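You operate a simulated robot arm through the tools that you are given. There is no shell and no other tool. Be economical: measure what you need, move in short steps, check, and stop when the job is done.

Carry out the task below with a simulated robot arm. There is one attempt and no reset: what you move stays moved.

Task
Pull the green plug and plug the grey one in.
Fine: each socket switch is off while its plug moves; the green one stays off, the grey one ends on with its lamp lit.

Only the result counts: the job must be done as asked and must still hold three seconds after the hand-in. Knocking over, shifting, dropping, spilling or breaking anything else fails it.

Robot
A 7-joint arm with a three-finger gripper on a trunk, on a base that drives. Base frame: it is fixed to the floor where the robot stands at the start and does not move with it; the origin is under the middle of the robot, x ahead of it, y to its left, z up. Lengths are in m, angles in degrees, forces in N, time in s.
With the tool pointing down near the work surface it reaches from about 0.1 to 0.88 m from the robot's upright axis, wherever it stands. Its first joint turns from -166.0 to 166.0 degrees. Places, roughly: blue plug [1, 0.3, 0.9]; blue socket switch [1, 0.3, 0.9]; door latch [0.9, 0.1, 1.3]; fuse switch [1, -0.2, 1.1]; green plug [1, 0.1, 0.9]; green socket switch [1, 0, 0.9]; grey plug [1, -0.2, 0.9]; grey socket switch [1, -0.2, 0.9]; lamp [1, -0.3, 0.9]; main switch [1, -0.2, 1.3]. Payload 2.94 kg.
The tool frame sits at the grasp point between the pads (the TCP): z along the fingers, y along the line on which they close. The tips reach 0.03 m beyond it. The gripper opens to 0.132 m. The gripper's body begins 0.107 m behind the TCP.
Orientation is that of the tool frame in the base frame, as a unit quaternion [w, x, y, z]. With the fingers straight down and closing along the base's y, the tool's x points along the base's -x, its y along +y and its z along -z.

Tools
- The arm moves only by the tool step_arm. Its arguments are lists of equal length, an entry for each row: "delta_rot": the turn, a rotation vector about the tool's x, y, z in degrees, a list of three; "dp": the shift along the tool's x, y, z in m, a list of three; "gripper": the opening, from 0 (shut) to 1 (fully open). In form: {"delta_rot": [[ax, ay, az], ...], "dp": [[tx, ty, tz], ...], "gripper": [gripper, ...]}. A call has 1 to 20 rows; each row shifts and turns the commanded pose from where the row before left it, along the tool's axes as they then stand. Each row takes 0.2 s and may step no farther than 0.05 m and 8.6 degrees from the row before; otherwise, or with a gripper value out of range, the whole call is refused. A pose out of reach is approached as far as the arm can. The call stops where the force on the tool passes 40 N (or 10 N more than at its start, if that is more) or the arm is blocked; 0.2 s more then pass. Each finger halts on what it meets, pressing with about 32 N; the grip force reading is that of the motor and also rises with nothing between the fingers. The clock runs only during rows and for 0.2 s after the last one: add rows that do not move to give the fingers time. It gives the time, the measured TCP pose, the force on the tool (base axes), the opening and the grip force at its end, in the units of the frame above (readings bear some noise), with the torque about the TCP (base axes, N m) and any sound that the robot's microphone picked up.
- Cameras (640 x 400 px; columns grow to the right, rows downward): "scene" is now at [0.0539, 0.1565, 1.8136]; the picture's right is [-0.37, -0.93, 0.00], its down [-0.56, 0.22, -0.80] and it looks along [0.74, -0.30, -0.60] (base axes); focal length 269 px, centre (320, 200). "wrist" rides on the gripper at [0.072, 0.003, -0.144] in the tool frame; the picture's right is [-0.04, 1.00, 0.00], its down [-0.88, -0.04, -0.48] and it looks along [-0.48, -0.02, 0.88] (tool axes); focal length 256 px, centre (320, 200).
- snapshot(camera): a new picture of that camera. No time passes.
- lift_body(by): slides the trunk up (or, below 0, down) by that many m; the arm and the scene camera ride with it, the base frame stays. It gives what a move gives, with no picture.
- roll_base(legs): drives the robot by 1 to 6 legs, each [ahead, left, turn to the left] in m, m and degrees, along the robot's own axes; the way and the turn of a leg run together, so that a leg with both is an arc; at most 1.5 m and 180 degrees a leg. The arm and the cameras ride along, it lands a little off, and it stops where it bumps. It gives what a move gives.
- head_to(pan, tilt): turns the head with the scene camera to pan (to the left, within 143 degrees either way) and tilt (down, from -29 to 69), counted from straight ahead of the robot. It gives what a move gives.
- point_at(camera, pixels): for up to 12 pixels [column, row] of the newest picture of that camera ("zoom" is the newest enlarged one), the place [x, y, z] in the base frame of the surface seen there, good to about 0.003 m. No time passes.
- enlarge(camera, box): a new picture of the part [left, top, right, bottom] of that camera's present view, enlarged. No time passes.
- hand_in(): hands the job in; it is judged then, once.

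Keep the steps short. Do not move on a guess: measure, check each grasp and each placing, and mend mistakes. In all there are 80 turns and 68 pictures (those below and enlarged ones count). Leave the gripper open and the arm clear of the work at the hand-in unless told otherwise, and finish with a single line.

The tools are called after ">>>" by a JSON object that holds its "name" and its "arguments". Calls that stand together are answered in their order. step_arm: Moves the arm, as the interface text tells. Its arguments: {"type":"object","properties":{"delta_rot":{"type":"array","items":{"type":"array","items":{"type":"number"}}},"dp":{"type":"array","items":{"type":"array","items":{"type":"number"}}},"gripper":{"type":"array","items":{"type":"number"}}},"required":["delta_rot","dp","gripper"]} The other tools are called the same way: lift_body (by) slides the trunk up or down; roll_base (legs) drives the base; head_to (pan, tilt) turns the head that bears the scene camera; snapshot (camera) takes a picture; point_at (camera, pixels) gives the place of the surface under pixels of a picture; enlarge (camera, box) takes an enlarged picture of a part of a camera's view; hand_in () hands the job in.

At the start:

```text
t: 0.0
tool_pos: [0.5711, 0.1364, 1.1154]
ee_rot: [0.0, 0.0, 1.0, 0.0]
wrist_force: [0.5, 0.3, 0.2]
torque: [0.03, 0.03, 0.03]
opening: 0.1319
gripper_force: 0.0
trunk travel left (down, up): [-0.3, 0.24]
robot x, y, heading: [0.0017, -0.0009, -0.1]
head pan, tilt: [-21.8, 36.8]
```

scene: 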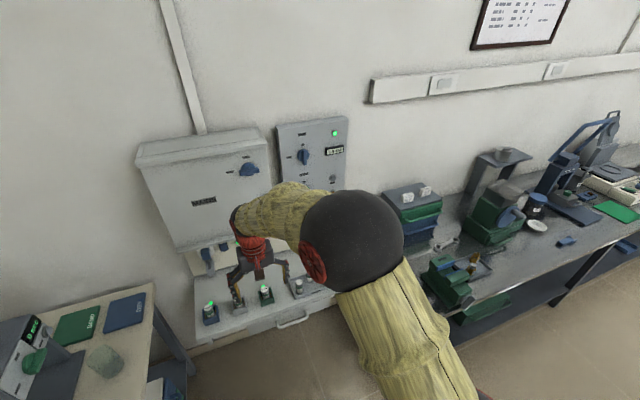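
wrist: 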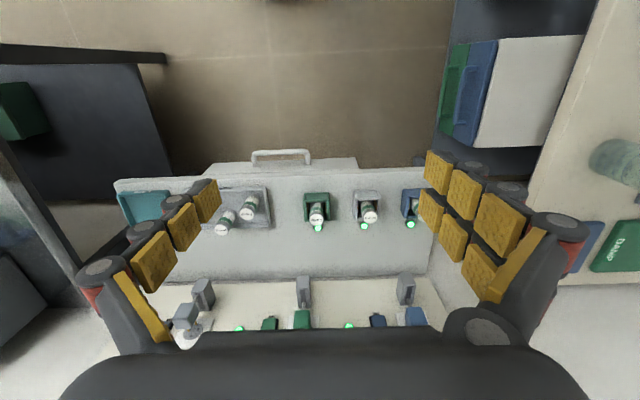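

The arm hides part of the board in the scene view. I'll enlarge both views to read the layout.

>>> {"name": "enlarge", "arguments": {"camera": "wrist", "box": [110, 150, 450, 360]}}

>>> {"name": "enlarge", "arguments": {"camera": "scene", "box": [130, 110, 370, 350]}}

```text
1.88 times, centred on (280, 255) of wrist
```

zoom: 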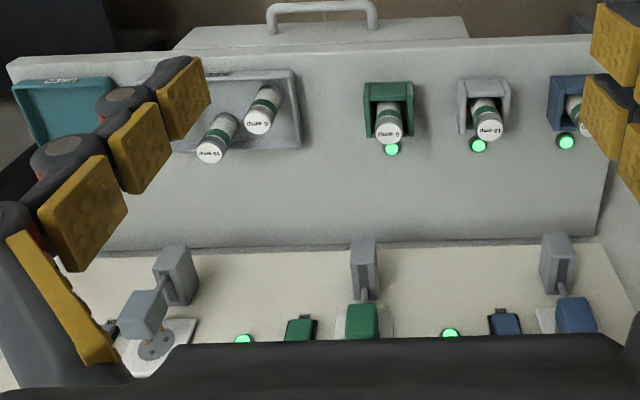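

```text
1.67 times, centred on (250, 230) of scene
```

zoom: 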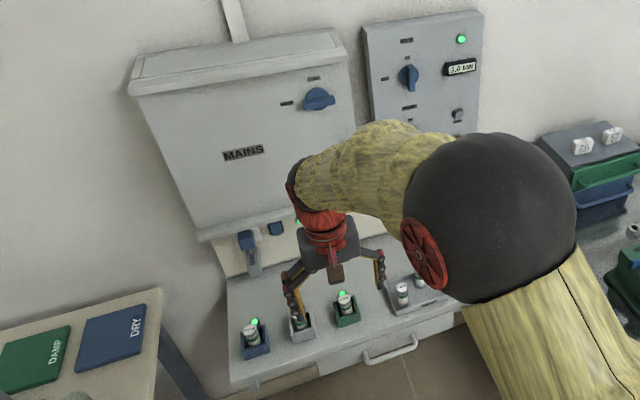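

Next I'll turn the tool gradually toward the wall so the wrist camera sees the socket panel. The first part is 34° in place.

>>> {"name": "step_arm", "arguments": {"delta_rot": [[0, -8.5, 0], [0, -8.5, 0], [0, -8.5, 0], [0, -8.5, 0], [0, -8.5, 0], [0, -8.5, 0]], "dp": [[0, 0, -0.02], [0, 0, -0.02], [0, 0, -0.02], [0, 0, -0.01], [0, 0, -0.01], [0, 0, 0]], "gripper": [1, 1, 1, 1, 1, 1]}}

>>> {"name": "snapshot", "arguments": {"camera": "wrist"}}

>>> {"name": "snapshot", "arguments": {"camera": "scene"}}

```text
t: 1.4
tool_pos: [0.5521, 0.136, 1.197]
ee_rot: [0.434, 0.0, 0.901, 0.002]
wrist_force: [-1.0, -0.6, 1.8]
torque: [0.05, 0.01, 0.03]
opening: 0.1321
gripper_force: 0.0
trunk travel left (down, up): [-0.3, 0.24]
robot x, y, heading: [0.0041, 0.0028, 0.1]
head pan, tilt: [-21.8, 36.8]
```

```text
63 pictures are left
```

wrist: 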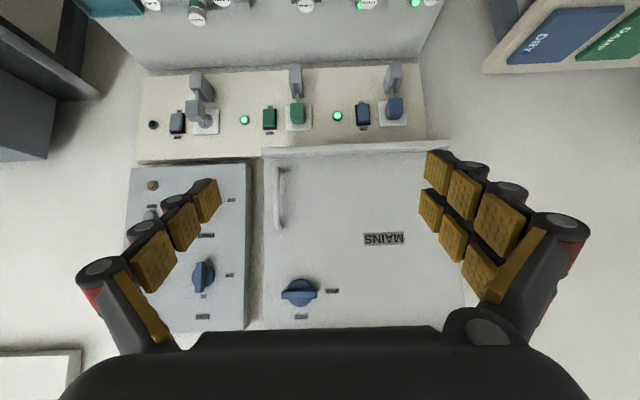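

```text
62 pictures are left
```

scene: 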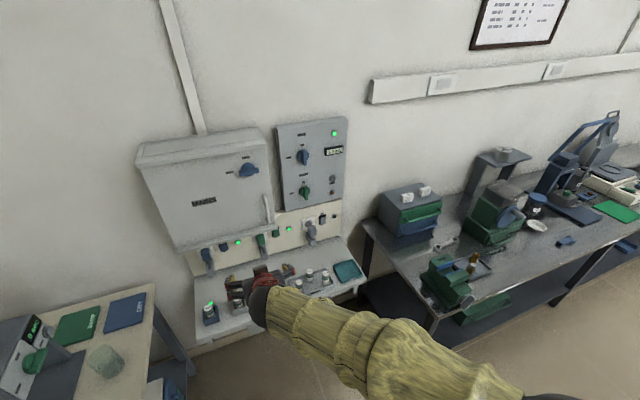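

Now the panel is visible. I'll enlarge the sockets and the small control board in both views.

>>> {"name": "enlarge", "arguments": {"camera": "wrist", "box": [120, 50, 440, 250]}}

>>> {"name": "enlarge", "arguments": {"camera": "scene", "box": [180, 110, 370, 330]}}

>>> {"name": "enlarge", "arguments": {"camera": "scene", "box": [265, 110, 365, 260]}}

>>> {"name": "enlarge", "arguments": {"camera": "scene", "box": [465, 0, 575, 55]}}

```text
2.00 times, centred on (280, 150) of wrist
```

zoom: 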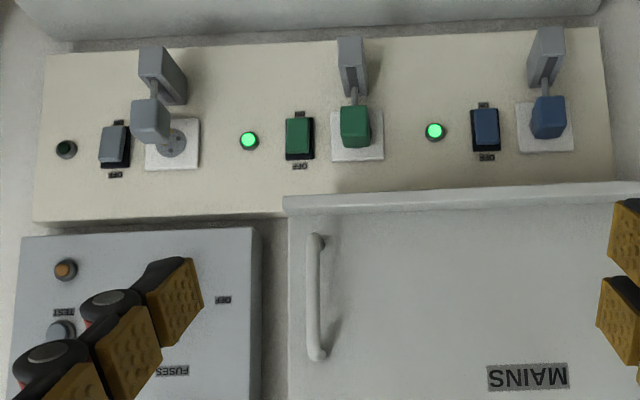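

```text
1.82 times, centred on (275, 220) of scene
```

zoom: 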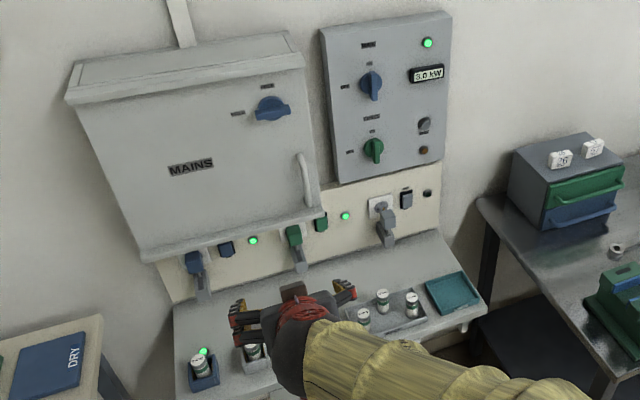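

```text
2.67 times, centred on (315, 185) of scene
```

zoom: 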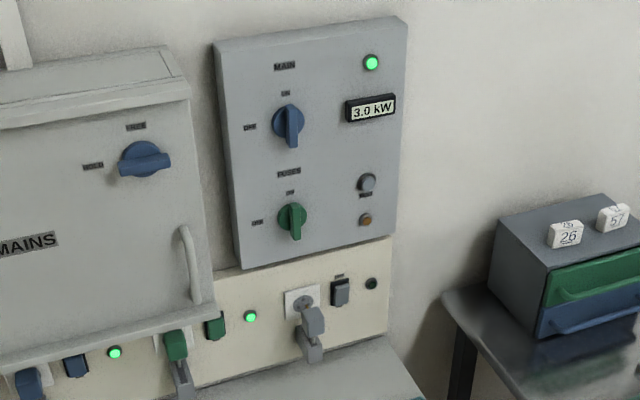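

```text
5.82 times, centred on (520, 28) of scene
```

zoom: 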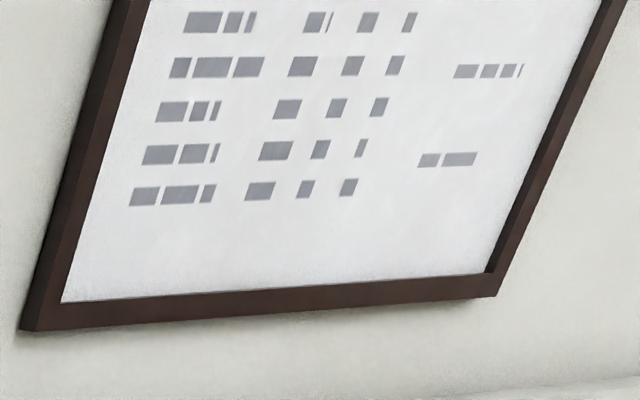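

I'll measure the key points from the wrist picture.

>>> {"name": "point_at", "arguments": {"camera": "wrist", "pixels": [[195, 109], [206, 125], [297, 112], [307, 127], [269, 118], [176, 122], [153, 124], [235, 140], [345, 147], [200, 82], [205, 90], [295, 80]]}}

```text
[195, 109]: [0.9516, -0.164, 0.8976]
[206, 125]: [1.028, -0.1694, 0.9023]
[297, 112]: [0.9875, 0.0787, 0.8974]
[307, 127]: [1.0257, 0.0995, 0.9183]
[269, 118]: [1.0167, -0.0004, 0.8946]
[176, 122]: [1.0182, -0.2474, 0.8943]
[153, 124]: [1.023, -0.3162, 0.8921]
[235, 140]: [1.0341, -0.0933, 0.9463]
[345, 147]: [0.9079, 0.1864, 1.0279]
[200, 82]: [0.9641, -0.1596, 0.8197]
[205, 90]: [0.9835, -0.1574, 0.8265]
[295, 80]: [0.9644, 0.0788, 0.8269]
```

Next I need the shelf and fuse heights under the panel, and how the controls sit.

>>> {"name": "point_at", "arguments": {"camera": "scene", "pixels": [[326, 273], [309, 275], [340, 248], [300, 300], [205, 310], [309, 231], [310, 240], [261, 240], [322, 219], [309, 219], [264, 258], [276, 231]]}}

>>> {"name": "enlarge", "arguments": {"camera": "wrist", "box": [140, 60, 240, 150]}}

>>> {"name": "enlarge", "arguments": {"camera": "wrist", "box": [240, 60, 340, 150]}}

```text
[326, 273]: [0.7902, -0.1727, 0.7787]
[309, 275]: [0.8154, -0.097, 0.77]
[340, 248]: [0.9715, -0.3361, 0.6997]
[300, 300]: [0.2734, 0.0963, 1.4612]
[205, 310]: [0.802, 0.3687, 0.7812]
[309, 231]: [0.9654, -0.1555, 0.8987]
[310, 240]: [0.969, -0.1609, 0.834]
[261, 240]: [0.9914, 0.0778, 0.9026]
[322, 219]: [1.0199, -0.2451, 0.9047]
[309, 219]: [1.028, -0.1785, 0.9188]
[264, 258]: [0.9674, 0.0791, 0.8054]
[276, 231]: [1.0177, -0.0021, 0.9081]
```

```text
4.44 times, centred on (190, 105) of wrist
```

zoom: 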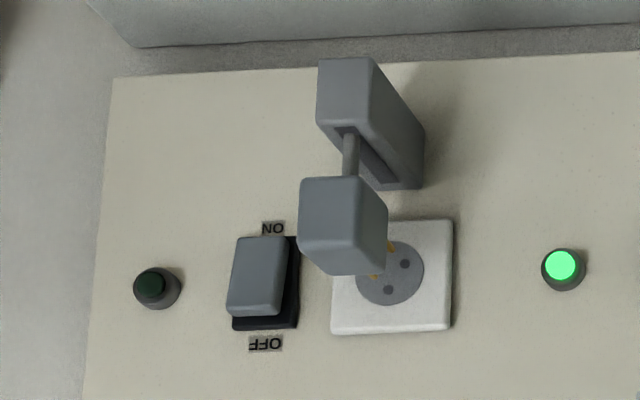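

```text
4.44 times, centred on (290, 105) of wrist
```

zoom: 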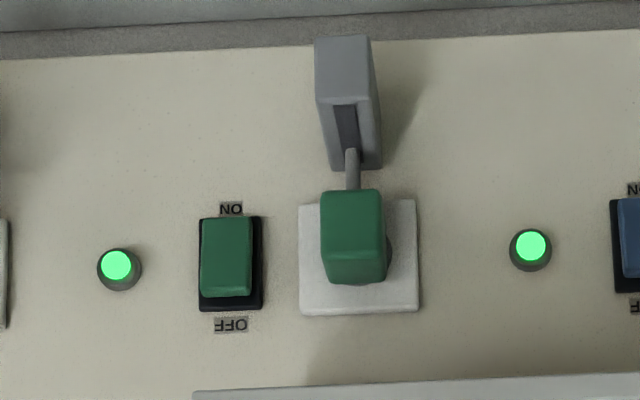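

The plugs ride on slotted guides, the rockers are marked ON at the bottom and OFF at the top, and the green and blue lamps are lit. I'll bring the tool to a viewing and pre-press pose, pitched 20° below horizontal with fingers shut, in front of the green switch and well short of it.

>>> {"name": "step_arm", "arguments": {"delta_rot": [[0, -6.2, 0], [0, -6.2, 0], [0, -6.2, 0], [0, 0, 0], [0, 0, 0], [0, 0, 0], [0, 0, 0], [0, 0, 0], [0, 0, 0], [0, 0, 0], [0, 0, 0], [0, 0, 0]], "dp": [[0, 0, 0], [0, 0, 0], [0, 0, 0], [0.0192, -0.017, 0.0374], [0.0192, -0.017, 0.0374], [0.0192, -0.017, 0.0374], [0.0192, -0.017, 0.0374], [0.0192, -0.017, 0.0374], [0.0192, -0.017, 0.0374], [0.0192, -0.017, 0.0374], [0.0192, -0.017, 0.0374], [0, 0, 0]], "gripper": [0, 0, 0, 0, 0, 0, 0, 0, 0, 0, 0, 0]}}

>>> {"name": "snapshot", "arguments": {"camera": "wrist"}}

>>> {"name": "snapshot", "arguments": {"camera": "scene"}}

```text
t: 4.0
tool_pos: [0.762, 0.0819, 0.9462]
ee_rot: [0.57, 0.012, 0.821, -0.006]
wrist_force: [1.0, 0.2, 0.1]
torque: [-0.01, 0.0, -0.01]
opening: 0.0
gripper_force: 28.7
out of reach, approached as far as the arm can: row 8, 9, 10, 11
trunk travel left (down, up): [-0.3, 0.24]
robot x, y, heading: [0.0016, 0.0013, 0.0]
head pan, tilt: [-21.8, 36.8]
```

```text
55 pictures are left
```

wrist: 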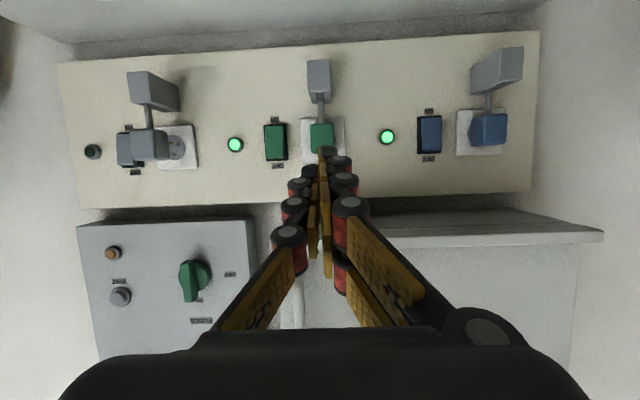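

```text
54 pictures are left
```

scene: 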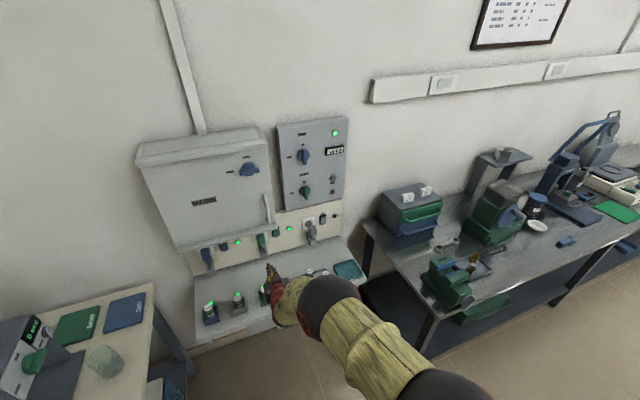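

The arm ran out of reach at x≈0.76. I'll pull the hand back first, then drive the base closer.

>>> {"name": "step_arm", "arguments": {"delta_rot": [[0, 0, 0], [0, 0, 0], [0, 0, 0], [0, 0, 0], [0, 0, 0], [0, 0, 0]], "dp": [[0, 0, -0.045], [0, 0, -0.045], [0, 0, -0.045], [0, 0, -0.045], [0, 0, -0.045], [0, 0, -0.045]], "gripper": [0, 0, 0, 0, 0, 0]}}

>>> {"name": "head_to", "arguments": {"pan": -10, "tilt": 60}}

>>> {"name": "snapshot", "arguments": {"camera": "scene"}}

```text
t: 5.4
tool_pos: [0.502, 0.0839, 1.0421]
ee_rot: [0.571, -0.001, 0.821, 0.001]
wrist_force: [0.4, 0.3, 0.1]
torque: [-0.03, 0.03, -0.01]
opening: 0.0
gripper_force: 28.7
trunk travel left (down, up): [-0.3, 0.24]
robot x, y, heading: [0.001, -0.001, -0.3]
head pan, tilt: [-21.8, 36.8]
```

```text
t: 6.3
tool_pos: [0.5041, 0.0837, 1.0415]
ee_rot: [0.571, 0.0, 0.821, 0.0]
wrist_force: [0.5, 0.4, 1.2]
torque: [0.0, -0.01, -0.01]
opening: 0.0
gripper_force: 29.1
trunk travel left (down, up): [-0.3, 0.24]
robot x, y, heading: [0.0023, 0.0012, -0.0]
head pan, tilt: [-10.0, 60.0]
```

```text
53 pictures are left
```

scene: 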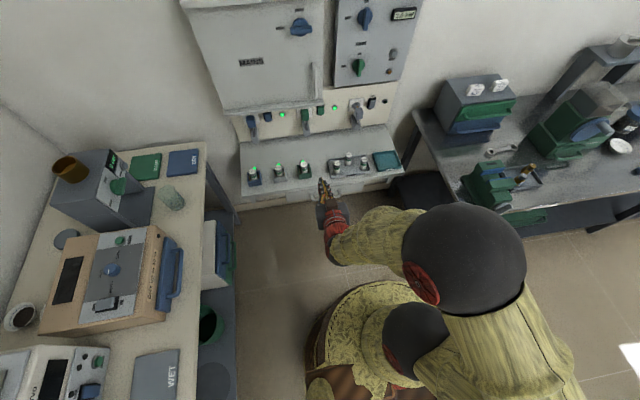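

I'll measure the base's front edge against the shelf front and the left table before driving.

>>> {"name": "point_at", "arguments": {"camera": "scene", "pixels": [[360, 283], [320, 320], [270, 190], [275, 205], [340, 195], [230, 260], [400, 185]]}}

```text
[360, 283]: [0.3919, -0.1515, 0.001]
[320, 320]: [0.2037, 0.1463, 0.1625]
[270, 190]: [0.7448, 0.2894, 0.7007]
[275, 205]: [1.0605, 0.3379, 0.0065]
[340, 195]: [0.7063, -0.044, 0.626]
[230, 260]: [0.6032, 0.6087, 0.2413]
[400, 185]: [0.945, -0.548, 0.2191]
```

The path is clear: the shelf hangs on the wall and its front is at x≈0.70. I'll drive 0.25 m ahead.

>>> {"name": "roll_base", "arguments": {"legs": [[0.25, 0, 0]]}}

>>> {"name": "snapshot", "arguments": {"camera": "wrist"}}

```text
t: 8.1
tool_pos: [0.7543, 0.0828, 1.0424]
ee_rot: [0.57, 0.001, 0.821, -0.001]
wrist_force: [0.2, -0.1, -0.6]
torque: [-0.01, -0.01, 0.03]
opening: 0.0
gripper_force: 28.5
trunk travel left (down, up): [-0.3, 0.24]
robot x, y, heading: [0.2504, 0.0036, -0.3]
head pan, tilt: [-10.0, 60.0]
```

```text
52 pictures are left
```

wrist: 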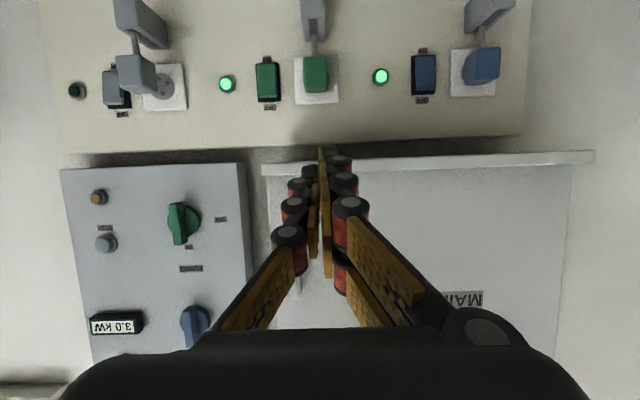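

I'll lower the shut fingers to a standoff in front of the green switch, aiming for about (0.84, 0, 0.93).

>>> {"name": "step_arm", "arguments": {"delta_rot": [[0, 0, 0], [0, 0, 0], [0, 0, 0], [0, 0, 0], [0, 0, 0]], "dp": [[0.0185, -0.0208, 0.0296], [0.0185, -0.0208, 0.0296], [0.0185, -0.0208, 0.0296], [0.0185, -0.0208, 0.0296], [0, 0, 0]], "gripper": [0, 0, 0, 0, 0]}}

>>> {"name": "enlarge", "arguments": {"camera": "wrist", "box": [160, 40, 420, 200]}}

```text
t: 9.3
tool_pos: [0.8529, 0.0562, 0.9786]
ee_rot: [0.566, -0.003, 0.824, -0.021]
wrist_force: [0.6, 0.2, -0.3]
torque: [-0.04, -0.01, 0.0]
opening: 0.0
gripper_force: 29.0
out of reach, approached as far as the arm can: row 1, 2, 3, 4
trunk travel left (down, up): [-0.3, 0.24]
robot x, y, heading: [0.25, -0.0008, -0.0]
head pan, tilt: [-10.0, 60.0]
```

```text
2.46 times, centred on (290, 120) of wrist
```

zoom: 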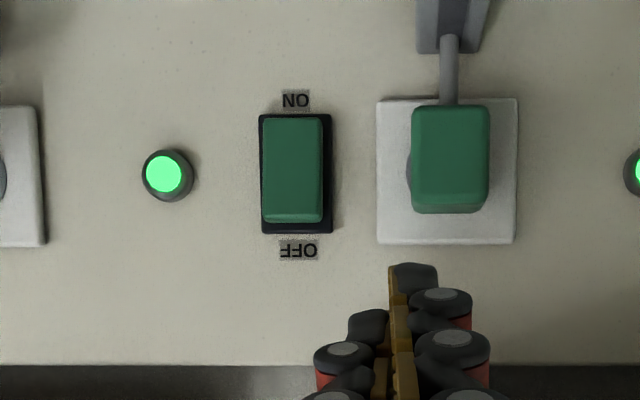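

The arm reports out of reach although the distance is moderate. I'll look at the arm's posture before going on.

>>> {"name": "head_to", "arguments": {"pan": -20, "tilt": 60}}

>>> {"name": "snapshot", "arguments": {"camera": "scene"}}

```text
t: 10.0
tool_pos: [0.8525, 0.0562, 0.9783]
ee_rot: [0.566, -0.003, 0.824, -0.021]
wrist_force: [-0.2, 0.4, 0.2]
torque: [-0.02, 0.02, -0.01]
opening: 0.0003
gripper_force: 28.5
trunk travel left (down, up): [-0.3, 0.24]
robot x, y, heading: [0.2521, 0.0038, -0.3]
head pan, tilt: [-20.0, 60.0]
```

```text
50 pictures are left
```

scene: 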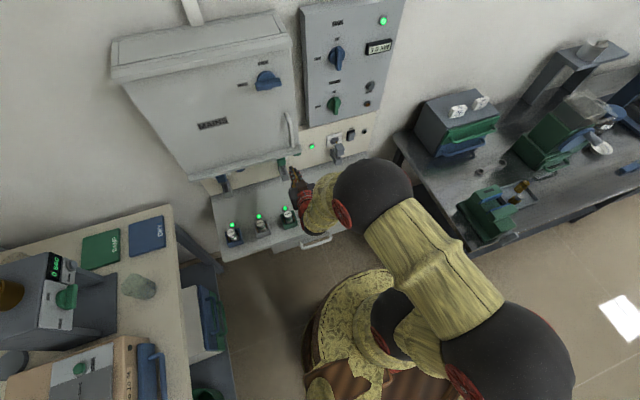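

>>> {"name": "point_at", "arguments": {"camera": "scene", "pixels": [[375, 195], [500, 350], [420, 250], [320, 210], [335, 215], [400, 340], [345, 330], [298, 185]]}}

```text
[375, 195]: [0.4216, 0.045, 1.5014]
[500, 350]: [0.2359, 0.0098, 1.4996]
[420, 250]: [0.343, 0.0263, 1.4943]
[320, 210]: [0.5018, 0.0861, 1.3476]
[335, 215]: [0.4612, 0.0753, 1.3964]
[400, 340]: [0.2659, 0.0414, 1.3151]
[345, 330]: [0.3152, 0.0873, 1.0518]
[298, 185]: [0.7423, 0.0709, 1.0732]
```

The shoulder stands high (~1.4 m), so the wrist seems to run into a limit when it goes low with a near-horizontal tool. I'll back the hand up and away, then lower the trunk by 0.2 m.

>>> {"name": "step_arm", "arguments": {"delta_rot": [[0, 0, 0], [0, 0, 0], [0, 0, 0], [0, 0, 0], [0, 0, 0]], "dp": [[-0.02, 0, -0.034], [-0.02, 0, -0.034], [-0.02, 0, -0.034], [-0.02, 0, -0.034], [-0.02, 0, -0.034]], "gripper": [0, 0, 0, 0, 0]}}

>>> {"name": "lift_body", "arguments": {"by": -0.18}}

```text
t: 11.2
tool_pos: [0.7318, 0.061, 1.138]
ee_rot: [0.57, 0.0, 0.821, 0.0]
wrist_force: [0.7, -0.4, 0.2]
torque: [0.03, 0.02, 0.0]
opening: 0.0001
gripper_force: 28.9
out of reach, approached as far as the arm can: row 1
trunk travel left (down, up): [-0.3, 0.24]
robot x, y, heading: [0.2516, 0.0009, -0.0]
head pan, tilt: [-20.0, 60.0]
```

```text
t: 13.2
tool_pos: [0.7318, 0.0606, 0.9593]
ee_rot: [0.57, 0.001, 0.821, -0.001]
wrist_force: [-0.2, -0.5, -0.2]
torque: [-0.01, 0.0, 0.0]
opening: 0.0
gripper_force: 28.0
trunk travel left (down, up): [-0.12, 0.42]
robot x, y, heading: [0.2479, -0.0022, 0.3]
head pan, tilt: [-20.0, 60.0]
```

Now I'll go to the standoff in front of the green switch, target (0.85, 0.0, 0.93).

>>> {"name": "step_arm", "arguments": {"delta_rot": [[0, 0, 0], [0, 0, 0], [0, 0, 0], [0, 0, 0], [0, 0, 0]], "dp": [[-0.003, -0.015, 0.03], [-0.003, -0.015, 0.03], [-0.003, -0.015, 0.03], [-0.003, -0.015, 0.03], [0, 0, 0]], "gripper": [0, 0, 0, 0, 0]}}

>>> {"name": "snapshot", "arguments": {"camera": "wrist"}}

```text
t: 14.4
tool_pos: [0.8438, 0.0447, 0.9287]
ee_rot: [0.571, 0.003, 0.821, -0.004]
wrist_force: [1.0, 0.0, -0.4]
torque: [-0.01, -0.01, 0.02]
opening: 0.0
gripper_force: 28.7
out of reach, approached as far as the arm can: row 3, 4
trunk travel left (down, up): [-0.12, 0.42]
robot x, y, heading: [0.2519, -0.0036, -0.1]
head pan, tilt: [-20.0, 60.0]
```

```text
49 pictures are left
```

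wrist: 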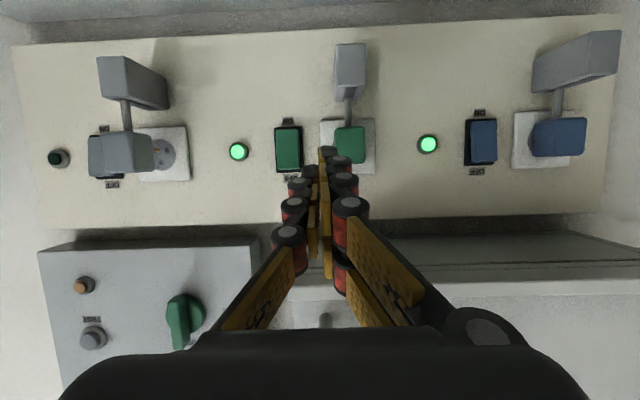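

Now leftward is fine but y stalls near the robot's midline. I'll shift the base 0.2 m to the right. The tips at x≈0.87 clear everything (the grey plug front is at ≈0.935).

>>> {"name": "roll_base", "arguments": {"legs": [[0, -0.2, 0]]}}

>>> {"name": "step_arm", "arguments": {"delta_rot": [[0, 0, 0], [0, 0, 0], [0, 0, 0], [0, 0, 0], [0, 0, 0]], "dp": [[0, 0.038, 0], [0, 0.038, 0], [0, 0.038, 0], [0, 0.038, 0], [0, 0, 0]], "gripper": [0, 0, 0, 0, 0]}}

>>> {"name": "snapshot", "arguments": {"camera": "wrist"}}

```text
t: 16.0
tool_pos: [0.8435, -0.1594, 0.9291]
ee_rot: [0.57, 0.004, 0.822, -0.005]
wrist_force: [-0.8, 0.1, -0.6]
torque: [0.0, 0.01, -0.04]
opening: 0.0
gripper_force: 28.2
trunk travel left (down, up): [-0.12, 0.42]
robot x, y, heading: [0.2466, -0.2041, 0.1]
head pan, tilt: [-20.0, 60.0]
```

```text
t: 17.2
tool_pos: [0.8473, -0.0086, 0.9273]
ee_rot: [0.57, 0.004, 0.822, -0.006]
wrist_force: [0.3, 0.2, -0.1]
torque: [-0.04, 0.01, -0.02]
opening: 0.0001
gripper_force: 28.8
trunk travel left (down, up): [-0.12, 0.42]
robot x, y, heading: [0.2528, -0.2051, 0.1]
head pan, tilt: [-20.0, 60.0]
```

```text
48 pictures are left
```

wrist: 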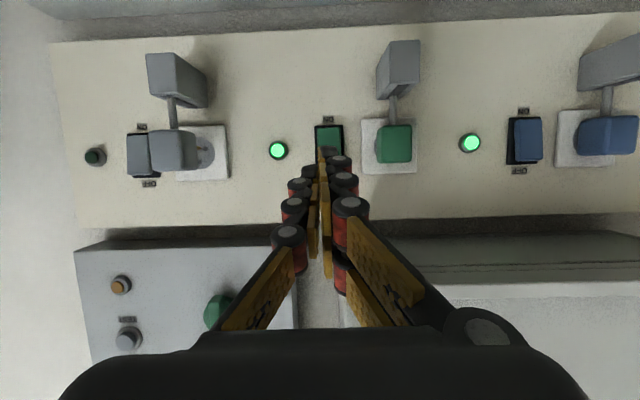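

Reach works here. I'll zoom on the green rocker and measure its surface.

>>> {"name": "enlarge", "arguments": {"camera": "wrist", "box": [250, 95, 450, 215]}}

>>> {"name": "point_at", "arguments": {"camera": "wrist", "pixels": [[322, 130], [336, 130], [335, 138], [337, 145], [337, 150], [395, 135], [385, 140], [405, 155], [380, 135], [394, 105], [175, 150], [140, 170]]}}

```text
3.20 times, centred on (350, 155) of wrist
```

zoom: 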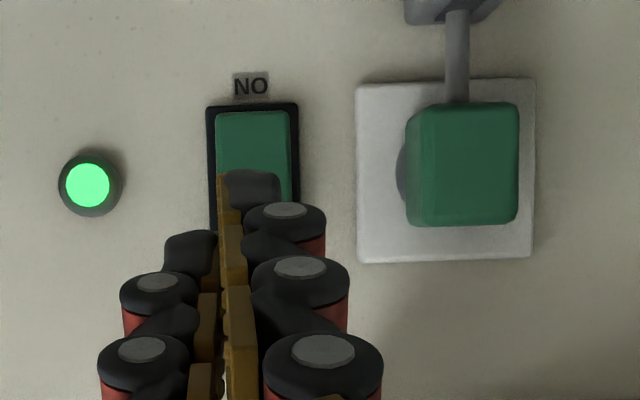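

```text
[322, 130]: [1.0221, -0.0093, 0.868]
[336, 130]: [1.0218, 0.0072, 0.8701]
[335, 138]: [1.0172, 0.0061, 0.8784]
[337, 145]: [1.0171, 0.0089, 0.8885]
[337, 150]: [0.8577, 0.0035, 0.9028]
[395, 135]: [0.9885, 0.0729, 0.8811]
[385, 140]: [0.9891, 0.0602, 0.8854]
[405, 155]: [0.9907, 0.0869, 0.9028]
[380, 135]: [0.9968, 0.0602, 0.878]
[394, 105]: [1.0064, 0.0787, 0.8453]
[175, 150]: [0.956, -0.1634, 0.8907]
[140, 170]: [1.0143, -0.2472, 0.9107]
```

I'll approach the upper (OFF) end of the green rocker, centred at y≈0, z≈0.91, stopping about 2 cm short.

>>> {"name": "step_arm", "arguments": {"delta_rot": [[0, 0, 0], [0, 0, 0], [0, 0, 0], [0, 0, 0]], "dp": [[-0.0079, 0.0028, 0.0373], [-0.0079, 0.0028, 0.0373], [-0.0079, 0.0028, 0.0373], [0, 0, 0]], "gripper": [0, 0, 0, 0]}}

>>> {"name": "enlarge", "arguments": {"camera": "wrist", "box": [220, 60, 480, 220]}}

```text
t: 18.2
tool_pos: [0.9616, -0.0041, 0.9109]
ee_rot: [0.57, 0.004, 0.821, -0.004]
wrist_force: [0.4, -0.3, -0.8]
torque: [0.01, 0.0, -0.01]
opening: 0.0
gripper_force: 28.1
trunk travel left (down, up): [-0.12, 0.42]
robot x, y, heading: [0.2509, -0.2055, -0.0]
head pan, tilt: [-20.0, 60.0]
```

```text
2.46 times, centred on (350, 140) of wrist
```

zoom: 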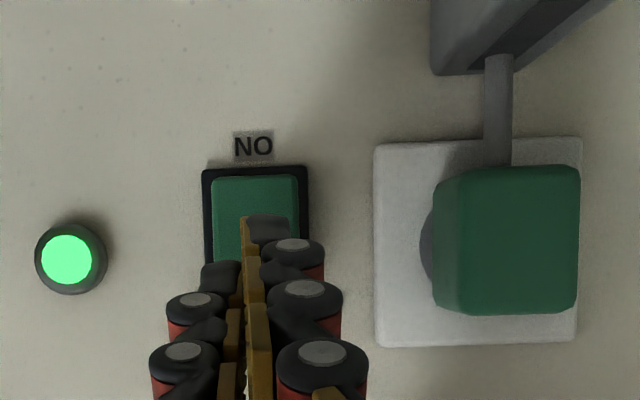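

Aligned. Now I'll press in small steps; the call stops itself on force.

>>> {"name": "step_arm", "arguments": {"delta_rot": [[0, 0, 0], [0, 0, 0], [0, 0, 0], [0, 0, 0], [0, 0, 0], [0, 0, 0], [0, 0, 0]], "dp": [[-0.0018, 0.002, 0.0047], [-0.0018, 0, 0.0047], [-0.0018, 0, 0.0047], [-0.0018, 0, 0.0047], [-0.0014, 0, 0.0037], [-0.0014, 0, 0.0037], [-0.0011, 0, 0.0028]], "gripper": [0, 0, 0, 0, 0, 0, 0]}}

>>> {"name": "enlarge", "arguments": {"camera": "wrist", "box": [180, 40, 500, 240]}}

```text
t: 19.8
tool_pos: [0.9912, 0.0004, 0.9093]
ee_rot: [0.57, 0.004, 0.822, -0.005]
wrist_force: [0.2, 0.2, 0.1]
torque: [-0.01, 0.0, 0.0]
opening: 0.0001
gripper_force: 28.8
trunk travel left (down, up): [-0.12, 0.42]
robot x, y, heading: [0.2507, -0.2052, 0.1]
head pan, tilt: [-20.0, 60.0]
```

```text
2.00 times, centred on (340, 140) of wrist
```

zoom: 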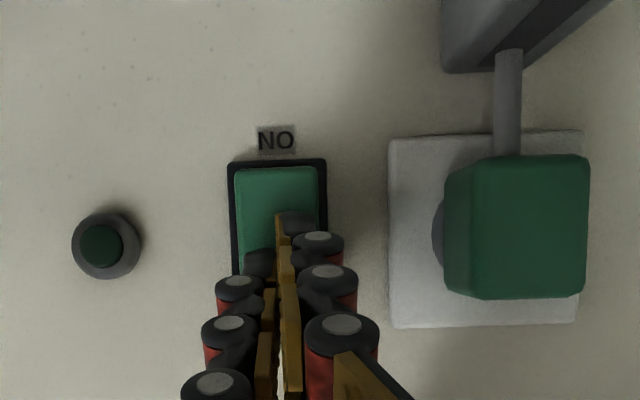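

The green lamp went dark, so the switch is off. I'll retract, open to about 75 mm and move sideways to the green plug (y≈0.078).

>>> {"name": "step_arm", "arguments": {"delta_rot": [[0, 0, 0], [0, 0, 0], [0, 0, 0], [0, 0, 0], [0, 0, 0], [0, 0, 0], [0, 0, 0]], "dp": [[0.013, 0, -0.0347], [0.013, 0, -0.0347], [0.013, 0, -0.0347], [0, 0.026, 0], [0, 0.026, 0], [0, 0.026, 0], [0, 0, 0]], "gripper": [0, 0, 0.57, 0.57, 0.57, 0.57, 0.57]}}

>>> {"name": "snapshot", "arguments": {"camera": "wrist"}}

```text
t: 21.4
tool_pos: [0.8792, 0.0823, 0.9117]
ee_rot: [0.57, 0.004, 0.822, -0.005]
wrist_force: [0.1, 0.6, -0.1]
torque: [-0.02, 0.0, -0.02]
opening: 0.0752
gripper_force: 0.1
trunk travel left (down, up): [-0.12, 0.42]
robot x, y, heading: [0.2483, -0.2041, -0.0]
head pan, tilt: [-20.0, 60.0]
```

```text
44 pictures are left
```

wrist: 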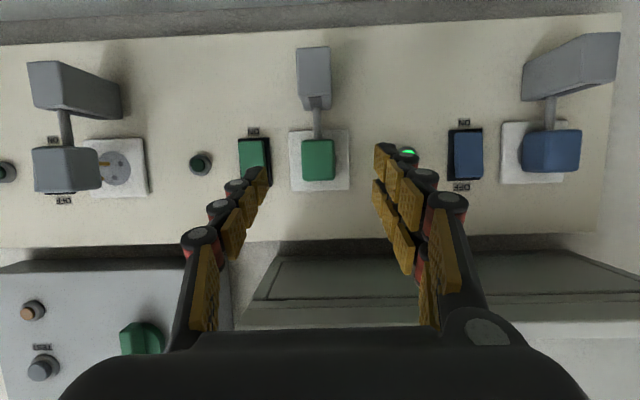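

>>> {"name": "point_at", "arguments": {"camera": "wrist", "pixels": [[304, 160], [330, 160], [317, 144], [317, 176], [310, 168], [325, 150], [301, 160], [333, 160], [317, 120], [316, 85]]}}

>>> {"name": "enlarge", "arguments": {"camera": "wrist", "box": [220, 40, 420, 200]}}

```text
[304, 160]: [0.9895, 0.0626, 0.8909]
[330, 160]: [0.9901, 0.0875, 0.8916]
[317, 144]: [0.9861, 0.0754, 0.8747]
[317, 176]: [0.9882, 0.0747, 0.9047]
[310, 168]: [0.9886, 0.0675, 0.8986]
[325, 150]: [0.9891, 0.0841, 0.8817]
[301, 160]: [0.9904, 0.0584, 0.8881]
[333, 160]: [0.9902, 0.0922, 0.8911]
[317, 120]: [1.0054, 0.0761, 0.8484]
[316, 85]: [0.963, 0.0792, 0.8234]
```

```text
2.50 times, centred on (320, 120) of wrist
```

zoom: 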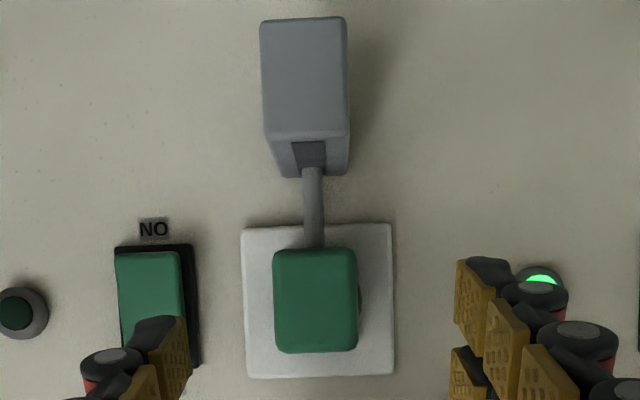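

The plug spans y 0.058–0.092 and z 0.873–0.907, with its front at x≈0.989. I'll narrow to about 56 mm, align, and slide over it.

>>> {"name": "step_arm", "arguments": {"delta_rot": [[0, 0, 0], [0, 0, 0], [0, 0, 0], [0, 0, 0], [0, 0, 0], [0, 0, 0]], "dp": [[0, -0.0068, 0], [0, 0, 0], [-0.0066, 0, 0.0266], [-0.0066, 0, 0.0266], [-0.0066, 0, 0.0266], [-0.0066, 0, 0.0266]], "gripper": [0.42, 0.42, 0.42, 0.42, 0.42, 0.42]}}

>>> {"name": "snapshot", "arguments": {"camera": "wrist"}}

```text
t: 22.8
tool_pos: [0.9883, 0.0725, 0.8968]
ee_rot: [0.57, 0.003, 0.822, -0.004]
wrist_force: [0.2, 0.9, 0.2]
torque: [0.0, 0.01, -0.01]
opening: 0.0553
gripper_force: 0.1
trunk travel left (down, up): [-0.12, 0.42]
robot x, y, heading: [0.2519, -0.206, 0.0]
head pan, tilt: [-20.0, 60.0]
```

```text
42 pictures are left
```

wrist: 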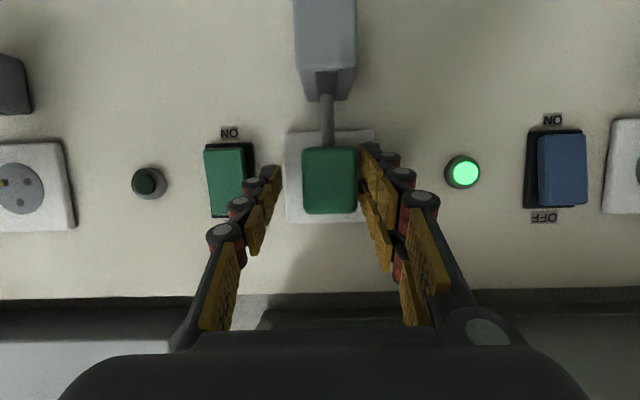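

The fingers straddle the plug, which sits a bit nearer the right-hand finger in the image. I'll shift +4 mm in y and close.

>>> {"name": "step_arm", "arguments": {"delta_rot": [[0, 0, 0], [0, 0, 0], [0, 0, 0], [0, 0, 0], [0, 0, 0]], "dp": [[0, 0.004, 0], [0, 0, 0], [0, 0, 0], [0, 0, 0], [0, 0, 0]], "gripper": [0.42, 0.3, 0, 0, 0]}}

>>> {"name": "enlarge", "arguments": {"camera": "wrist", "box": [220, 60, 420, 240]}}

```text
t: 24.0
tool_pos: [0.9886, 0.0779, 0.8968]
ee_rot: [0.57, 0.001, 0.822, -0.003]
wrist_force: [0.6, 19.2, 0.3]
torque: [0.35, 0.28, 0.5]
opening: 0.0354
gripper_force: 38.6
trunk travel left (down, up): [-0.12, 0.42]
robot x, y, heading: [0.2506, -0.2025, -0.1]
head pan, tilt: [-20.0, 60.0]
```

```text
2.22 times, centred on (320, 150) of wrist
```

zoom: 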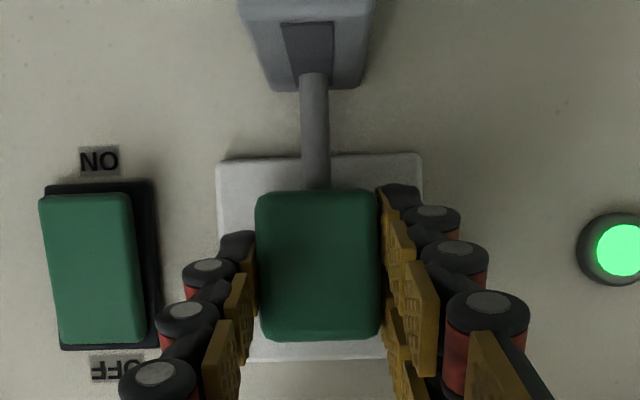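

Firm grip at 35 mm. I'll relieve the side load a little, then pull straight out along −x in small steps.

>>> {"name": "step_arm", "arguments": {"delta_rot": [[0, 0, 0], [0, 0, 0], [0, 0, 0], [0, 0, 0], [0, 0, 0], [0, 0, 0], [0, 0, 0], [0, 0, 0]], "dp": [[0, 0.002, 0], [0.00175, 0, -0.0047], [0.00175, 0, -0.0047], [0.00175, 0, -0.0047], [0.00175, 0, -0.0047], [0.00175, 0, -0.0047], [0.00175, 0, -0.0047], [0.00175, 0, -0.0047]], "gripper": [0, 0, 0, 0, 0, 0, 0, 0]}}

>>> {"name": "snapshot", "arguments": {"camera": "wrist"}}

```text
t: 25.8
tool_pos: [0.9527, 0.0779, 0.8972]
ee_rot: [0.57, 0.003, 0.821, -0.005]
wrist_force: [-0.5, 12.1, -1.3]
torque: [0.11, 0.07, 0.31]
opening: 0.0352
gripper_force: 46.2
trunk travel left (down, up): [-0.12, 0.42]
robot x, y, heading: [0.249, -0.2071, -0.1]
head pan, tilt: [-20.0, 60.0]
```

```text
40 pictures are left
```

wrist: 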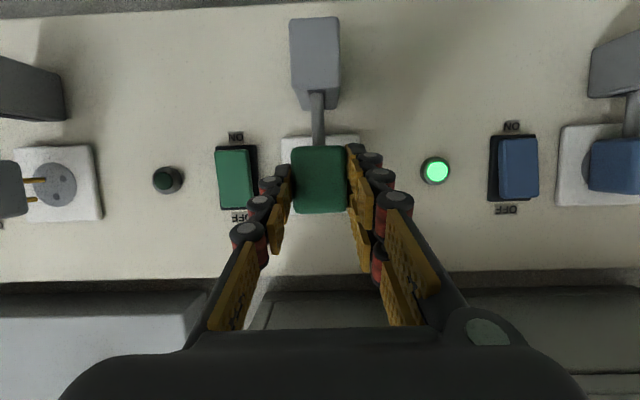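

The plug followed by 36 mm, about the same depth as the unplugged grey one. I'll try two more small steps to feel for the end stop.

>>> {"name": "step_arm", "arguments": {"delta_rot": [[0, 0, 0], [0, 0, 0], [0, 0, 0]], "dp": [[0.0008, 0, -0.002], [0.0008, 0, -0.002], [0.0008, 0, -0.002]], "gripper": [0, 0, 0]}}

>>> {"name": "point_at", "arguments": {"camera": "wrist", "pixels": [[318, 180], [5, 190], [615, 165]]}}

```text
t: 26.6
tool_pos: [0.9507, 0.0793, 0.8969]
ee_rot: [0.57, 0.005, 0.822, -0.005]
wrist_force: [37.7, 8.9, -4.5]
torque: [0.0, -0.34, 0.38]
opening: 0.0356
gripper_force: 45.5
trunk travel left (down, up): [-0.12, 0.42]
robot x, y, heading: [0.2538, -0.203, -0.1]
head pan, tilt: [-20.0, 60.0]
```

```text
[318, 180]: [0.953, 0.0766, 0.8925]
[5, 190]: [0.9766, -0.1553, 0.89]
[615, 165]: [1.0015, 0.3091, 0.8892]
```

End stop felt (37 N), so the green plug is fully out. I'll ease off, open, and retreat straight back.

>>> {"name": "step_arm", "arguments": {"delta_rot": [[0, 0, 0], [0, 0, 0], [0, 0, 0], [0, 0, 0], [0, 0, 0], [0, 0, 0], [0, 0, 0]], "dp": [[-0.0012, 0, 0.003], [0, 0, 0], [0, 0, 0], [0.0131, 0, -0.035], [0.0131, 0, -0.035], [0.0131, 0, -0.035], [0, 0, 0]], "gripper": [0, 0.5, 0.5, 0.5, 0.5, 0.5, 0]}}

>>> {"name": "snapshot", "arguments": {"camera": "wrist"}}

```text
t: 28.2
tool_pos: [0.8367, 0.0792, 0.9003]
ee_rot: [0.569, 0.004, 0.822, -0.004]
wrist_force: [0.3, -0.3, 0.5]
torque: [-0.01, 0.02, -0.01]
opening: 0.0392
gripper_force: 1.8
trunk travel left (down, up): [-0.12, 0.42]
robot x, y, heading: [0.2493, -0.2071, -0.2]
head pan, tilt: [-20.0, 60.0]
```

```text
39 pictures are left
```

wrist: 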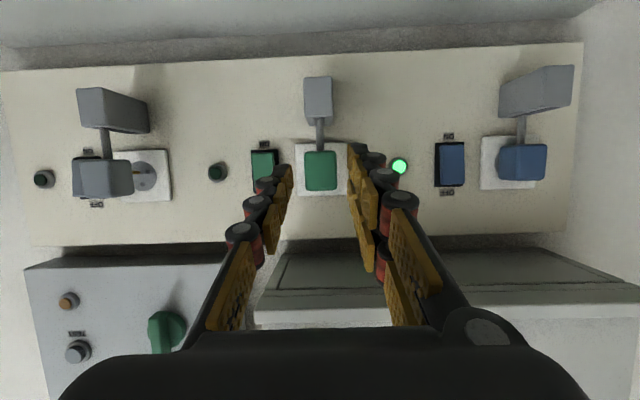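

Next is the grey side. I need the base about 0.15 m further right, so I'll check the space there first.

>>> {"name": "head_to", "arguments": {"pan": -45, "tilt": 60}}

>>> {"name": "snapshot", "arguments": {"camera": "scene"}}

>>> {"name": "enlarge", "arguments": {"camera": "wrist", "box": [20, 60, 190, 220]}}

```text
t: 29.1
tool_pos: [0.8364, 0.0804, 0.9001]
ee_rot: [0.571, 0.004, 0.821, -0.005]
wrist_force: [-0.4, -0.1, -0.1]
torque: [-0.01, 0.0, 0.01]
opening: 0.0
gripper_force: 22.2
trunk travel left (down, up): [-0.12, 0.42]
robot x, y, heading: [0.249, -0.2072, -0.2]
head pan, tilt: [-45.0, 60.0]
```

```text
38 pictures are left
```

scene: 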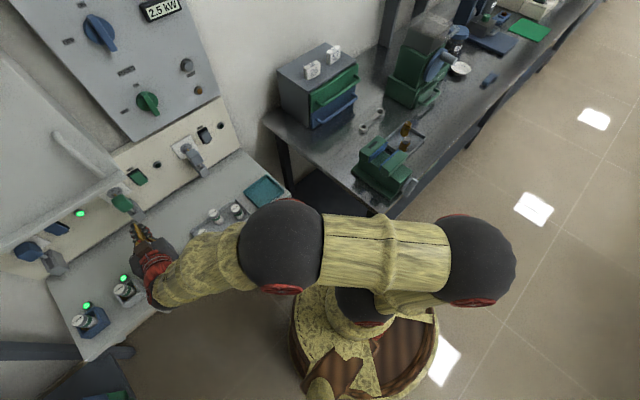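

```text
2.50 times, centred on (105, 140) of wrist
```

zoom: 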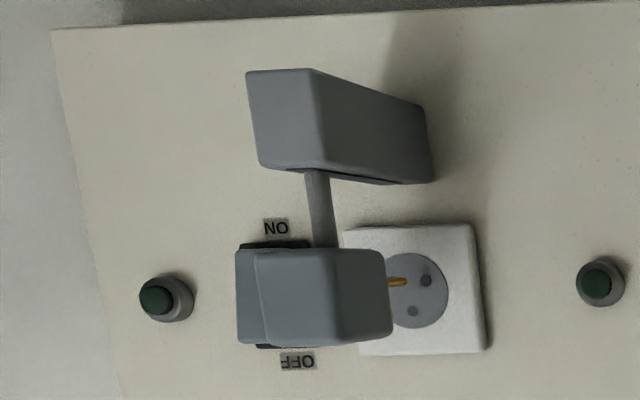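

>>> {"name": "point_at", "arguments": {"camera": "scene", "pixels": [[390, 212], [290, 185], [375, 175], [330, 60], [280, 245], [475, 260], [350, 380], [375, 250]]}}

```text
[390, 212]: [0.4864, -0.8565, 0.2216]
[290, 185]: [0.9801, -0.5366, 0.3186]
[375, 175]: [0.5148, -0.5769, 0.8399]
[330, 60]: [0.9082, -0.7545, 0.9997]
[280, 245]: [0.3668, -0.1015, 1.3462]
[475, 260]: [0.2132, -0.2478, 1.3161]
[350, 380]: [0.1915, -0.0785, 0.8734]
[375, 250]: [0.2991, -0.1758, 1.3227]
```

The bench corner starts around x≈0.45, y≈−0.53. A small shift of 0.03 m back and 0.12 m right keeps the base clear and gives enough reach.

>>> {"name": "roll_base", "arguments": {"legs": [[-0.03, 0, 0], [0, -0.12, 0]]}}

>>> {"name": "step_arm", "arguments": {"delta_rot": [[0, 0, 0], [0, 0, 0], [0, 0, 0], [0, 0, 0]], "dp": [[0, -0.04, 0], [0, -0.04, 0], [0, -0.04, 0], [0, 0, 0]], "gripper": [0.42, 0.42, 0.42, 0.42]}}

>>> {"name": "snapshot", "arguments": {"camera": "wrist"}}

```text
t: 30.8
tool_pos: [0.8077, -0.0421, 0.901]
ee_rot: [0.57, 0.004, 0.822, -0.005]
wrist_force: [0.0, 0.4, 0.3]
torque: [0.0, 0.01, -0.03]
opening: 0.0
gripper_force: 28.5
trunk travel left (down, up): [-0.12, 0.42]
robot x, y, heading: [0.2185, -0.3275, -0.2]
head pan, tilt: [-45.0, 60.0]
```

```text
t: 31.8
tool_pos: [0.8059, -0.1622, 0.9008]
ee_rot: [0.57, 0.003, 0.822, -0.004]
wrist_force: [-0.2, -0.2, -0.1]
torque: [-0.02, 0.02, 0.02]
opening: 0.0557
gripper_force: 0.1
trunk travel left (down, up): [-0.12, 0.42]
robot x, y, heading: [0.2225, -0.321, -0.3]
head pan, tilt: [-45.0, 60.0]
```

```text
36 pictures are left
```

wrist: 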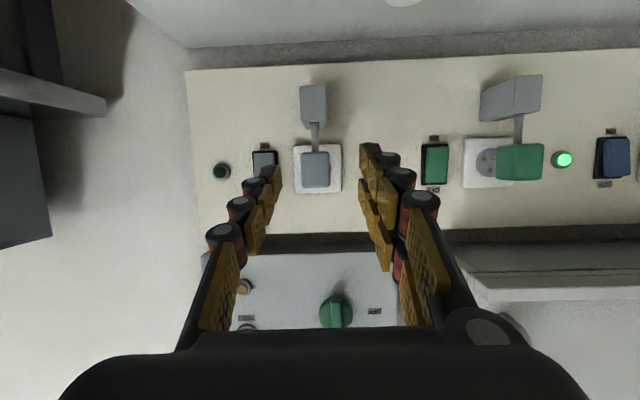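

In reach. I'll zoom on the grey switch and plug to read the rocker state and measure.

>>> {"name": "enlarge", "arguments": {"camera": "wrist", "box": [200, 75, 460, 215]}}

>>> {"name": "point_at", "arguments": {"camera": "wrist", "pixels": [[303, 168], [328, 168], [315, 154], [315, 185], [300, 168], [331, 168], [265, 153], [265, 158], [266, 163], [435, 150], [435, 165], [435, 180]]}}

```text
2.46 times, centred on (330, 145) of wrist
```

zoom: 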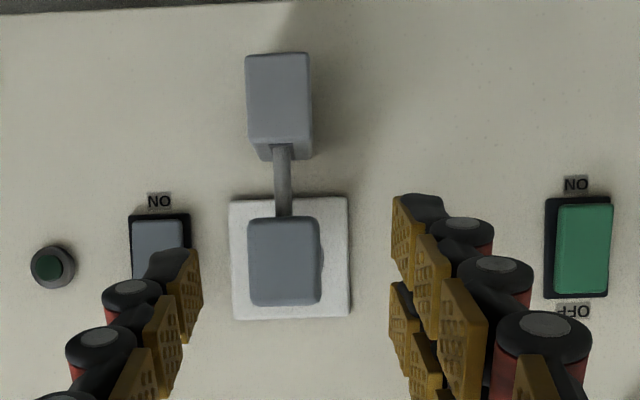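

```text
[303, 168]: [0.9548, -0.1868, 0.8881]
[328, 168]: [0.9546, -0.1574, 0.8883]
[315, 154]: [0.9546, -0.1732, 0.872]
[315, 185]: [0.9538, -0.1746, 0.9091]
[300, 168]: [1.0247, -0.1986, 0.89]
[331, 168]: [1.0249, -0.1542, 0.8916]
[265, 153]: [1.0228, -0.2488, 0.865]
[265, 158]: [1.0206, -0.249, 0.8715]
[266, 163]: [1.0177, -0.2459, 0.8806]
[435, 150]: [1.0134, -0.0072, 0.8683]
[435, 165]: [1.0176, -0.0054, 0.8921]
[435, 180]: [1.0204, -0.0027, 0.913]
```

The green (off) rocker has its lower end out. The grey rocker's lower end looks pressed in, so it seems to be ON. I'll shut the fingers, move in front of the grey switch and look without obstruction.

>>> {"name": "step_arm", "arguments": {"delta_rot": [[0, 0, 0], [0, 0, 0], [0, 0, 0], [0, 0, 0]], "dp": [[-0.01, -0.03, 0], [-0.01, -0.03, 0], [-0.01, -0.0253, 0], [0, 0, 0]], "gripper": [0, 0, 0, 0]}}

>>> {"name": "enlarge", "arguments": {"camera": "wrist", "box": [240, 100, 420, 220]}}

>>> {"name": "snapshot", "arguments": {"camera": "wrist"}}

```text
t: 32.8
tool_pos: [0.817, -0.2465, 0.9302]
ee_rot: [0.57, 0.004, 0.822, -0.005]
wrist_force: [-0.1, -0.2, 0.3]
torque: [-0.01, 0.0, -0.01]
opening: 0.0
gripper_force: 13.4
trunk travel left (down, up): [-0.12, 0.42]
robot x, y, heading: [0.2207, -0.3245, -0.2]
head pan, tilt: [-45.0, 60.0]
```

```text
3.33 times, centred on (330, 160) of wrist
```

zoom: 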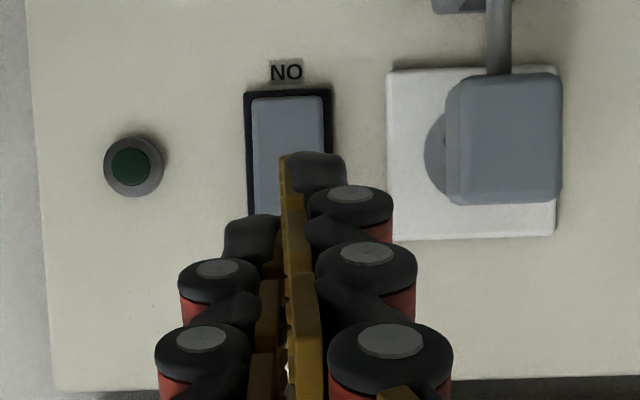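

```text
33 pictures are left
```

wrist: 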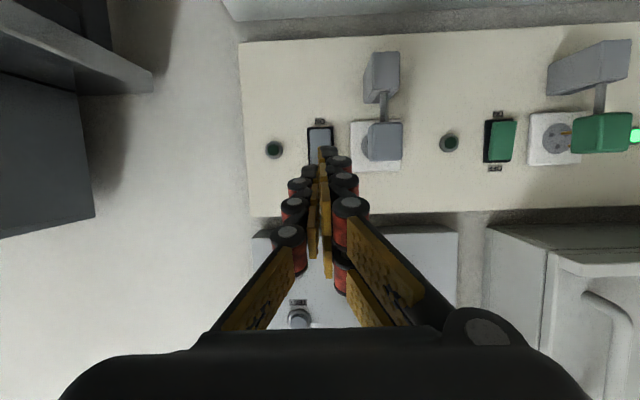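

The grey rocker matches how green looked when ON, and green's looks flipped now. I'll press the grey rocker's OFF (upper) end the same way, ending at x≈0.991, z≈0.909.

>>> {"name": "step_arm", "arguments": {"delta_rot": [[0, 0, 0], [0, 0, 0], [0, 0, 0], [0, 0, 0], [0, 0, 0], [0, 0, 0], [0, 0, 0], [0, 0, 0], [0, 0, 0], [0, 0, 0], [0, 0, 0]], "dp": [[-0.0078, 0, 0.0353], [-0.0078, 0, 0.0353], [-0.0078, 0, 0.0353], [-0.0078, 0, 0.0353], [-0.0018, 0, 0.0047], [-0.0018, 0, 0.0047], [-0.0018, 0, 0.0047], [-0.0018, 0, 0.0047], [-0.0014, 0, 0.0037], [-0.0014, 0, 0.0037], [-0.0011, 0, 0.0028]], "gripper": [0, 0, 0, 0, 0, 0, 0, 0, 0, 0, 0]}}

>>> {"name": "enlarge", "arguments": {"camera": "wrist", "box": [180, 40, 500, 240]}}

```text
t: 35.2
tool_pos: [0.9899, -0.25, 0.909]
ee_rot: [0.57, 0.005, 0.821, -0.006]
wrist_force: [-0.5, -0.7, -0.7]
torque: [0.02, 0.01, 0.01]
opening: 0.0001
gripper_force: 28.5
trunk travel left (down, up): [-0.12, 0.42]
robot x, y, heading: [0.2212, -0.3269, -0.5]
head pan, tilt: [-45.0, 60.0]
```

```text
2.00 times, centred on (340, 140) of wrist
```

zoom: 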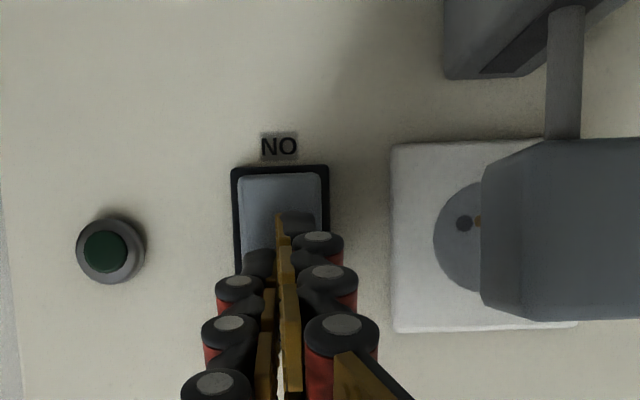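

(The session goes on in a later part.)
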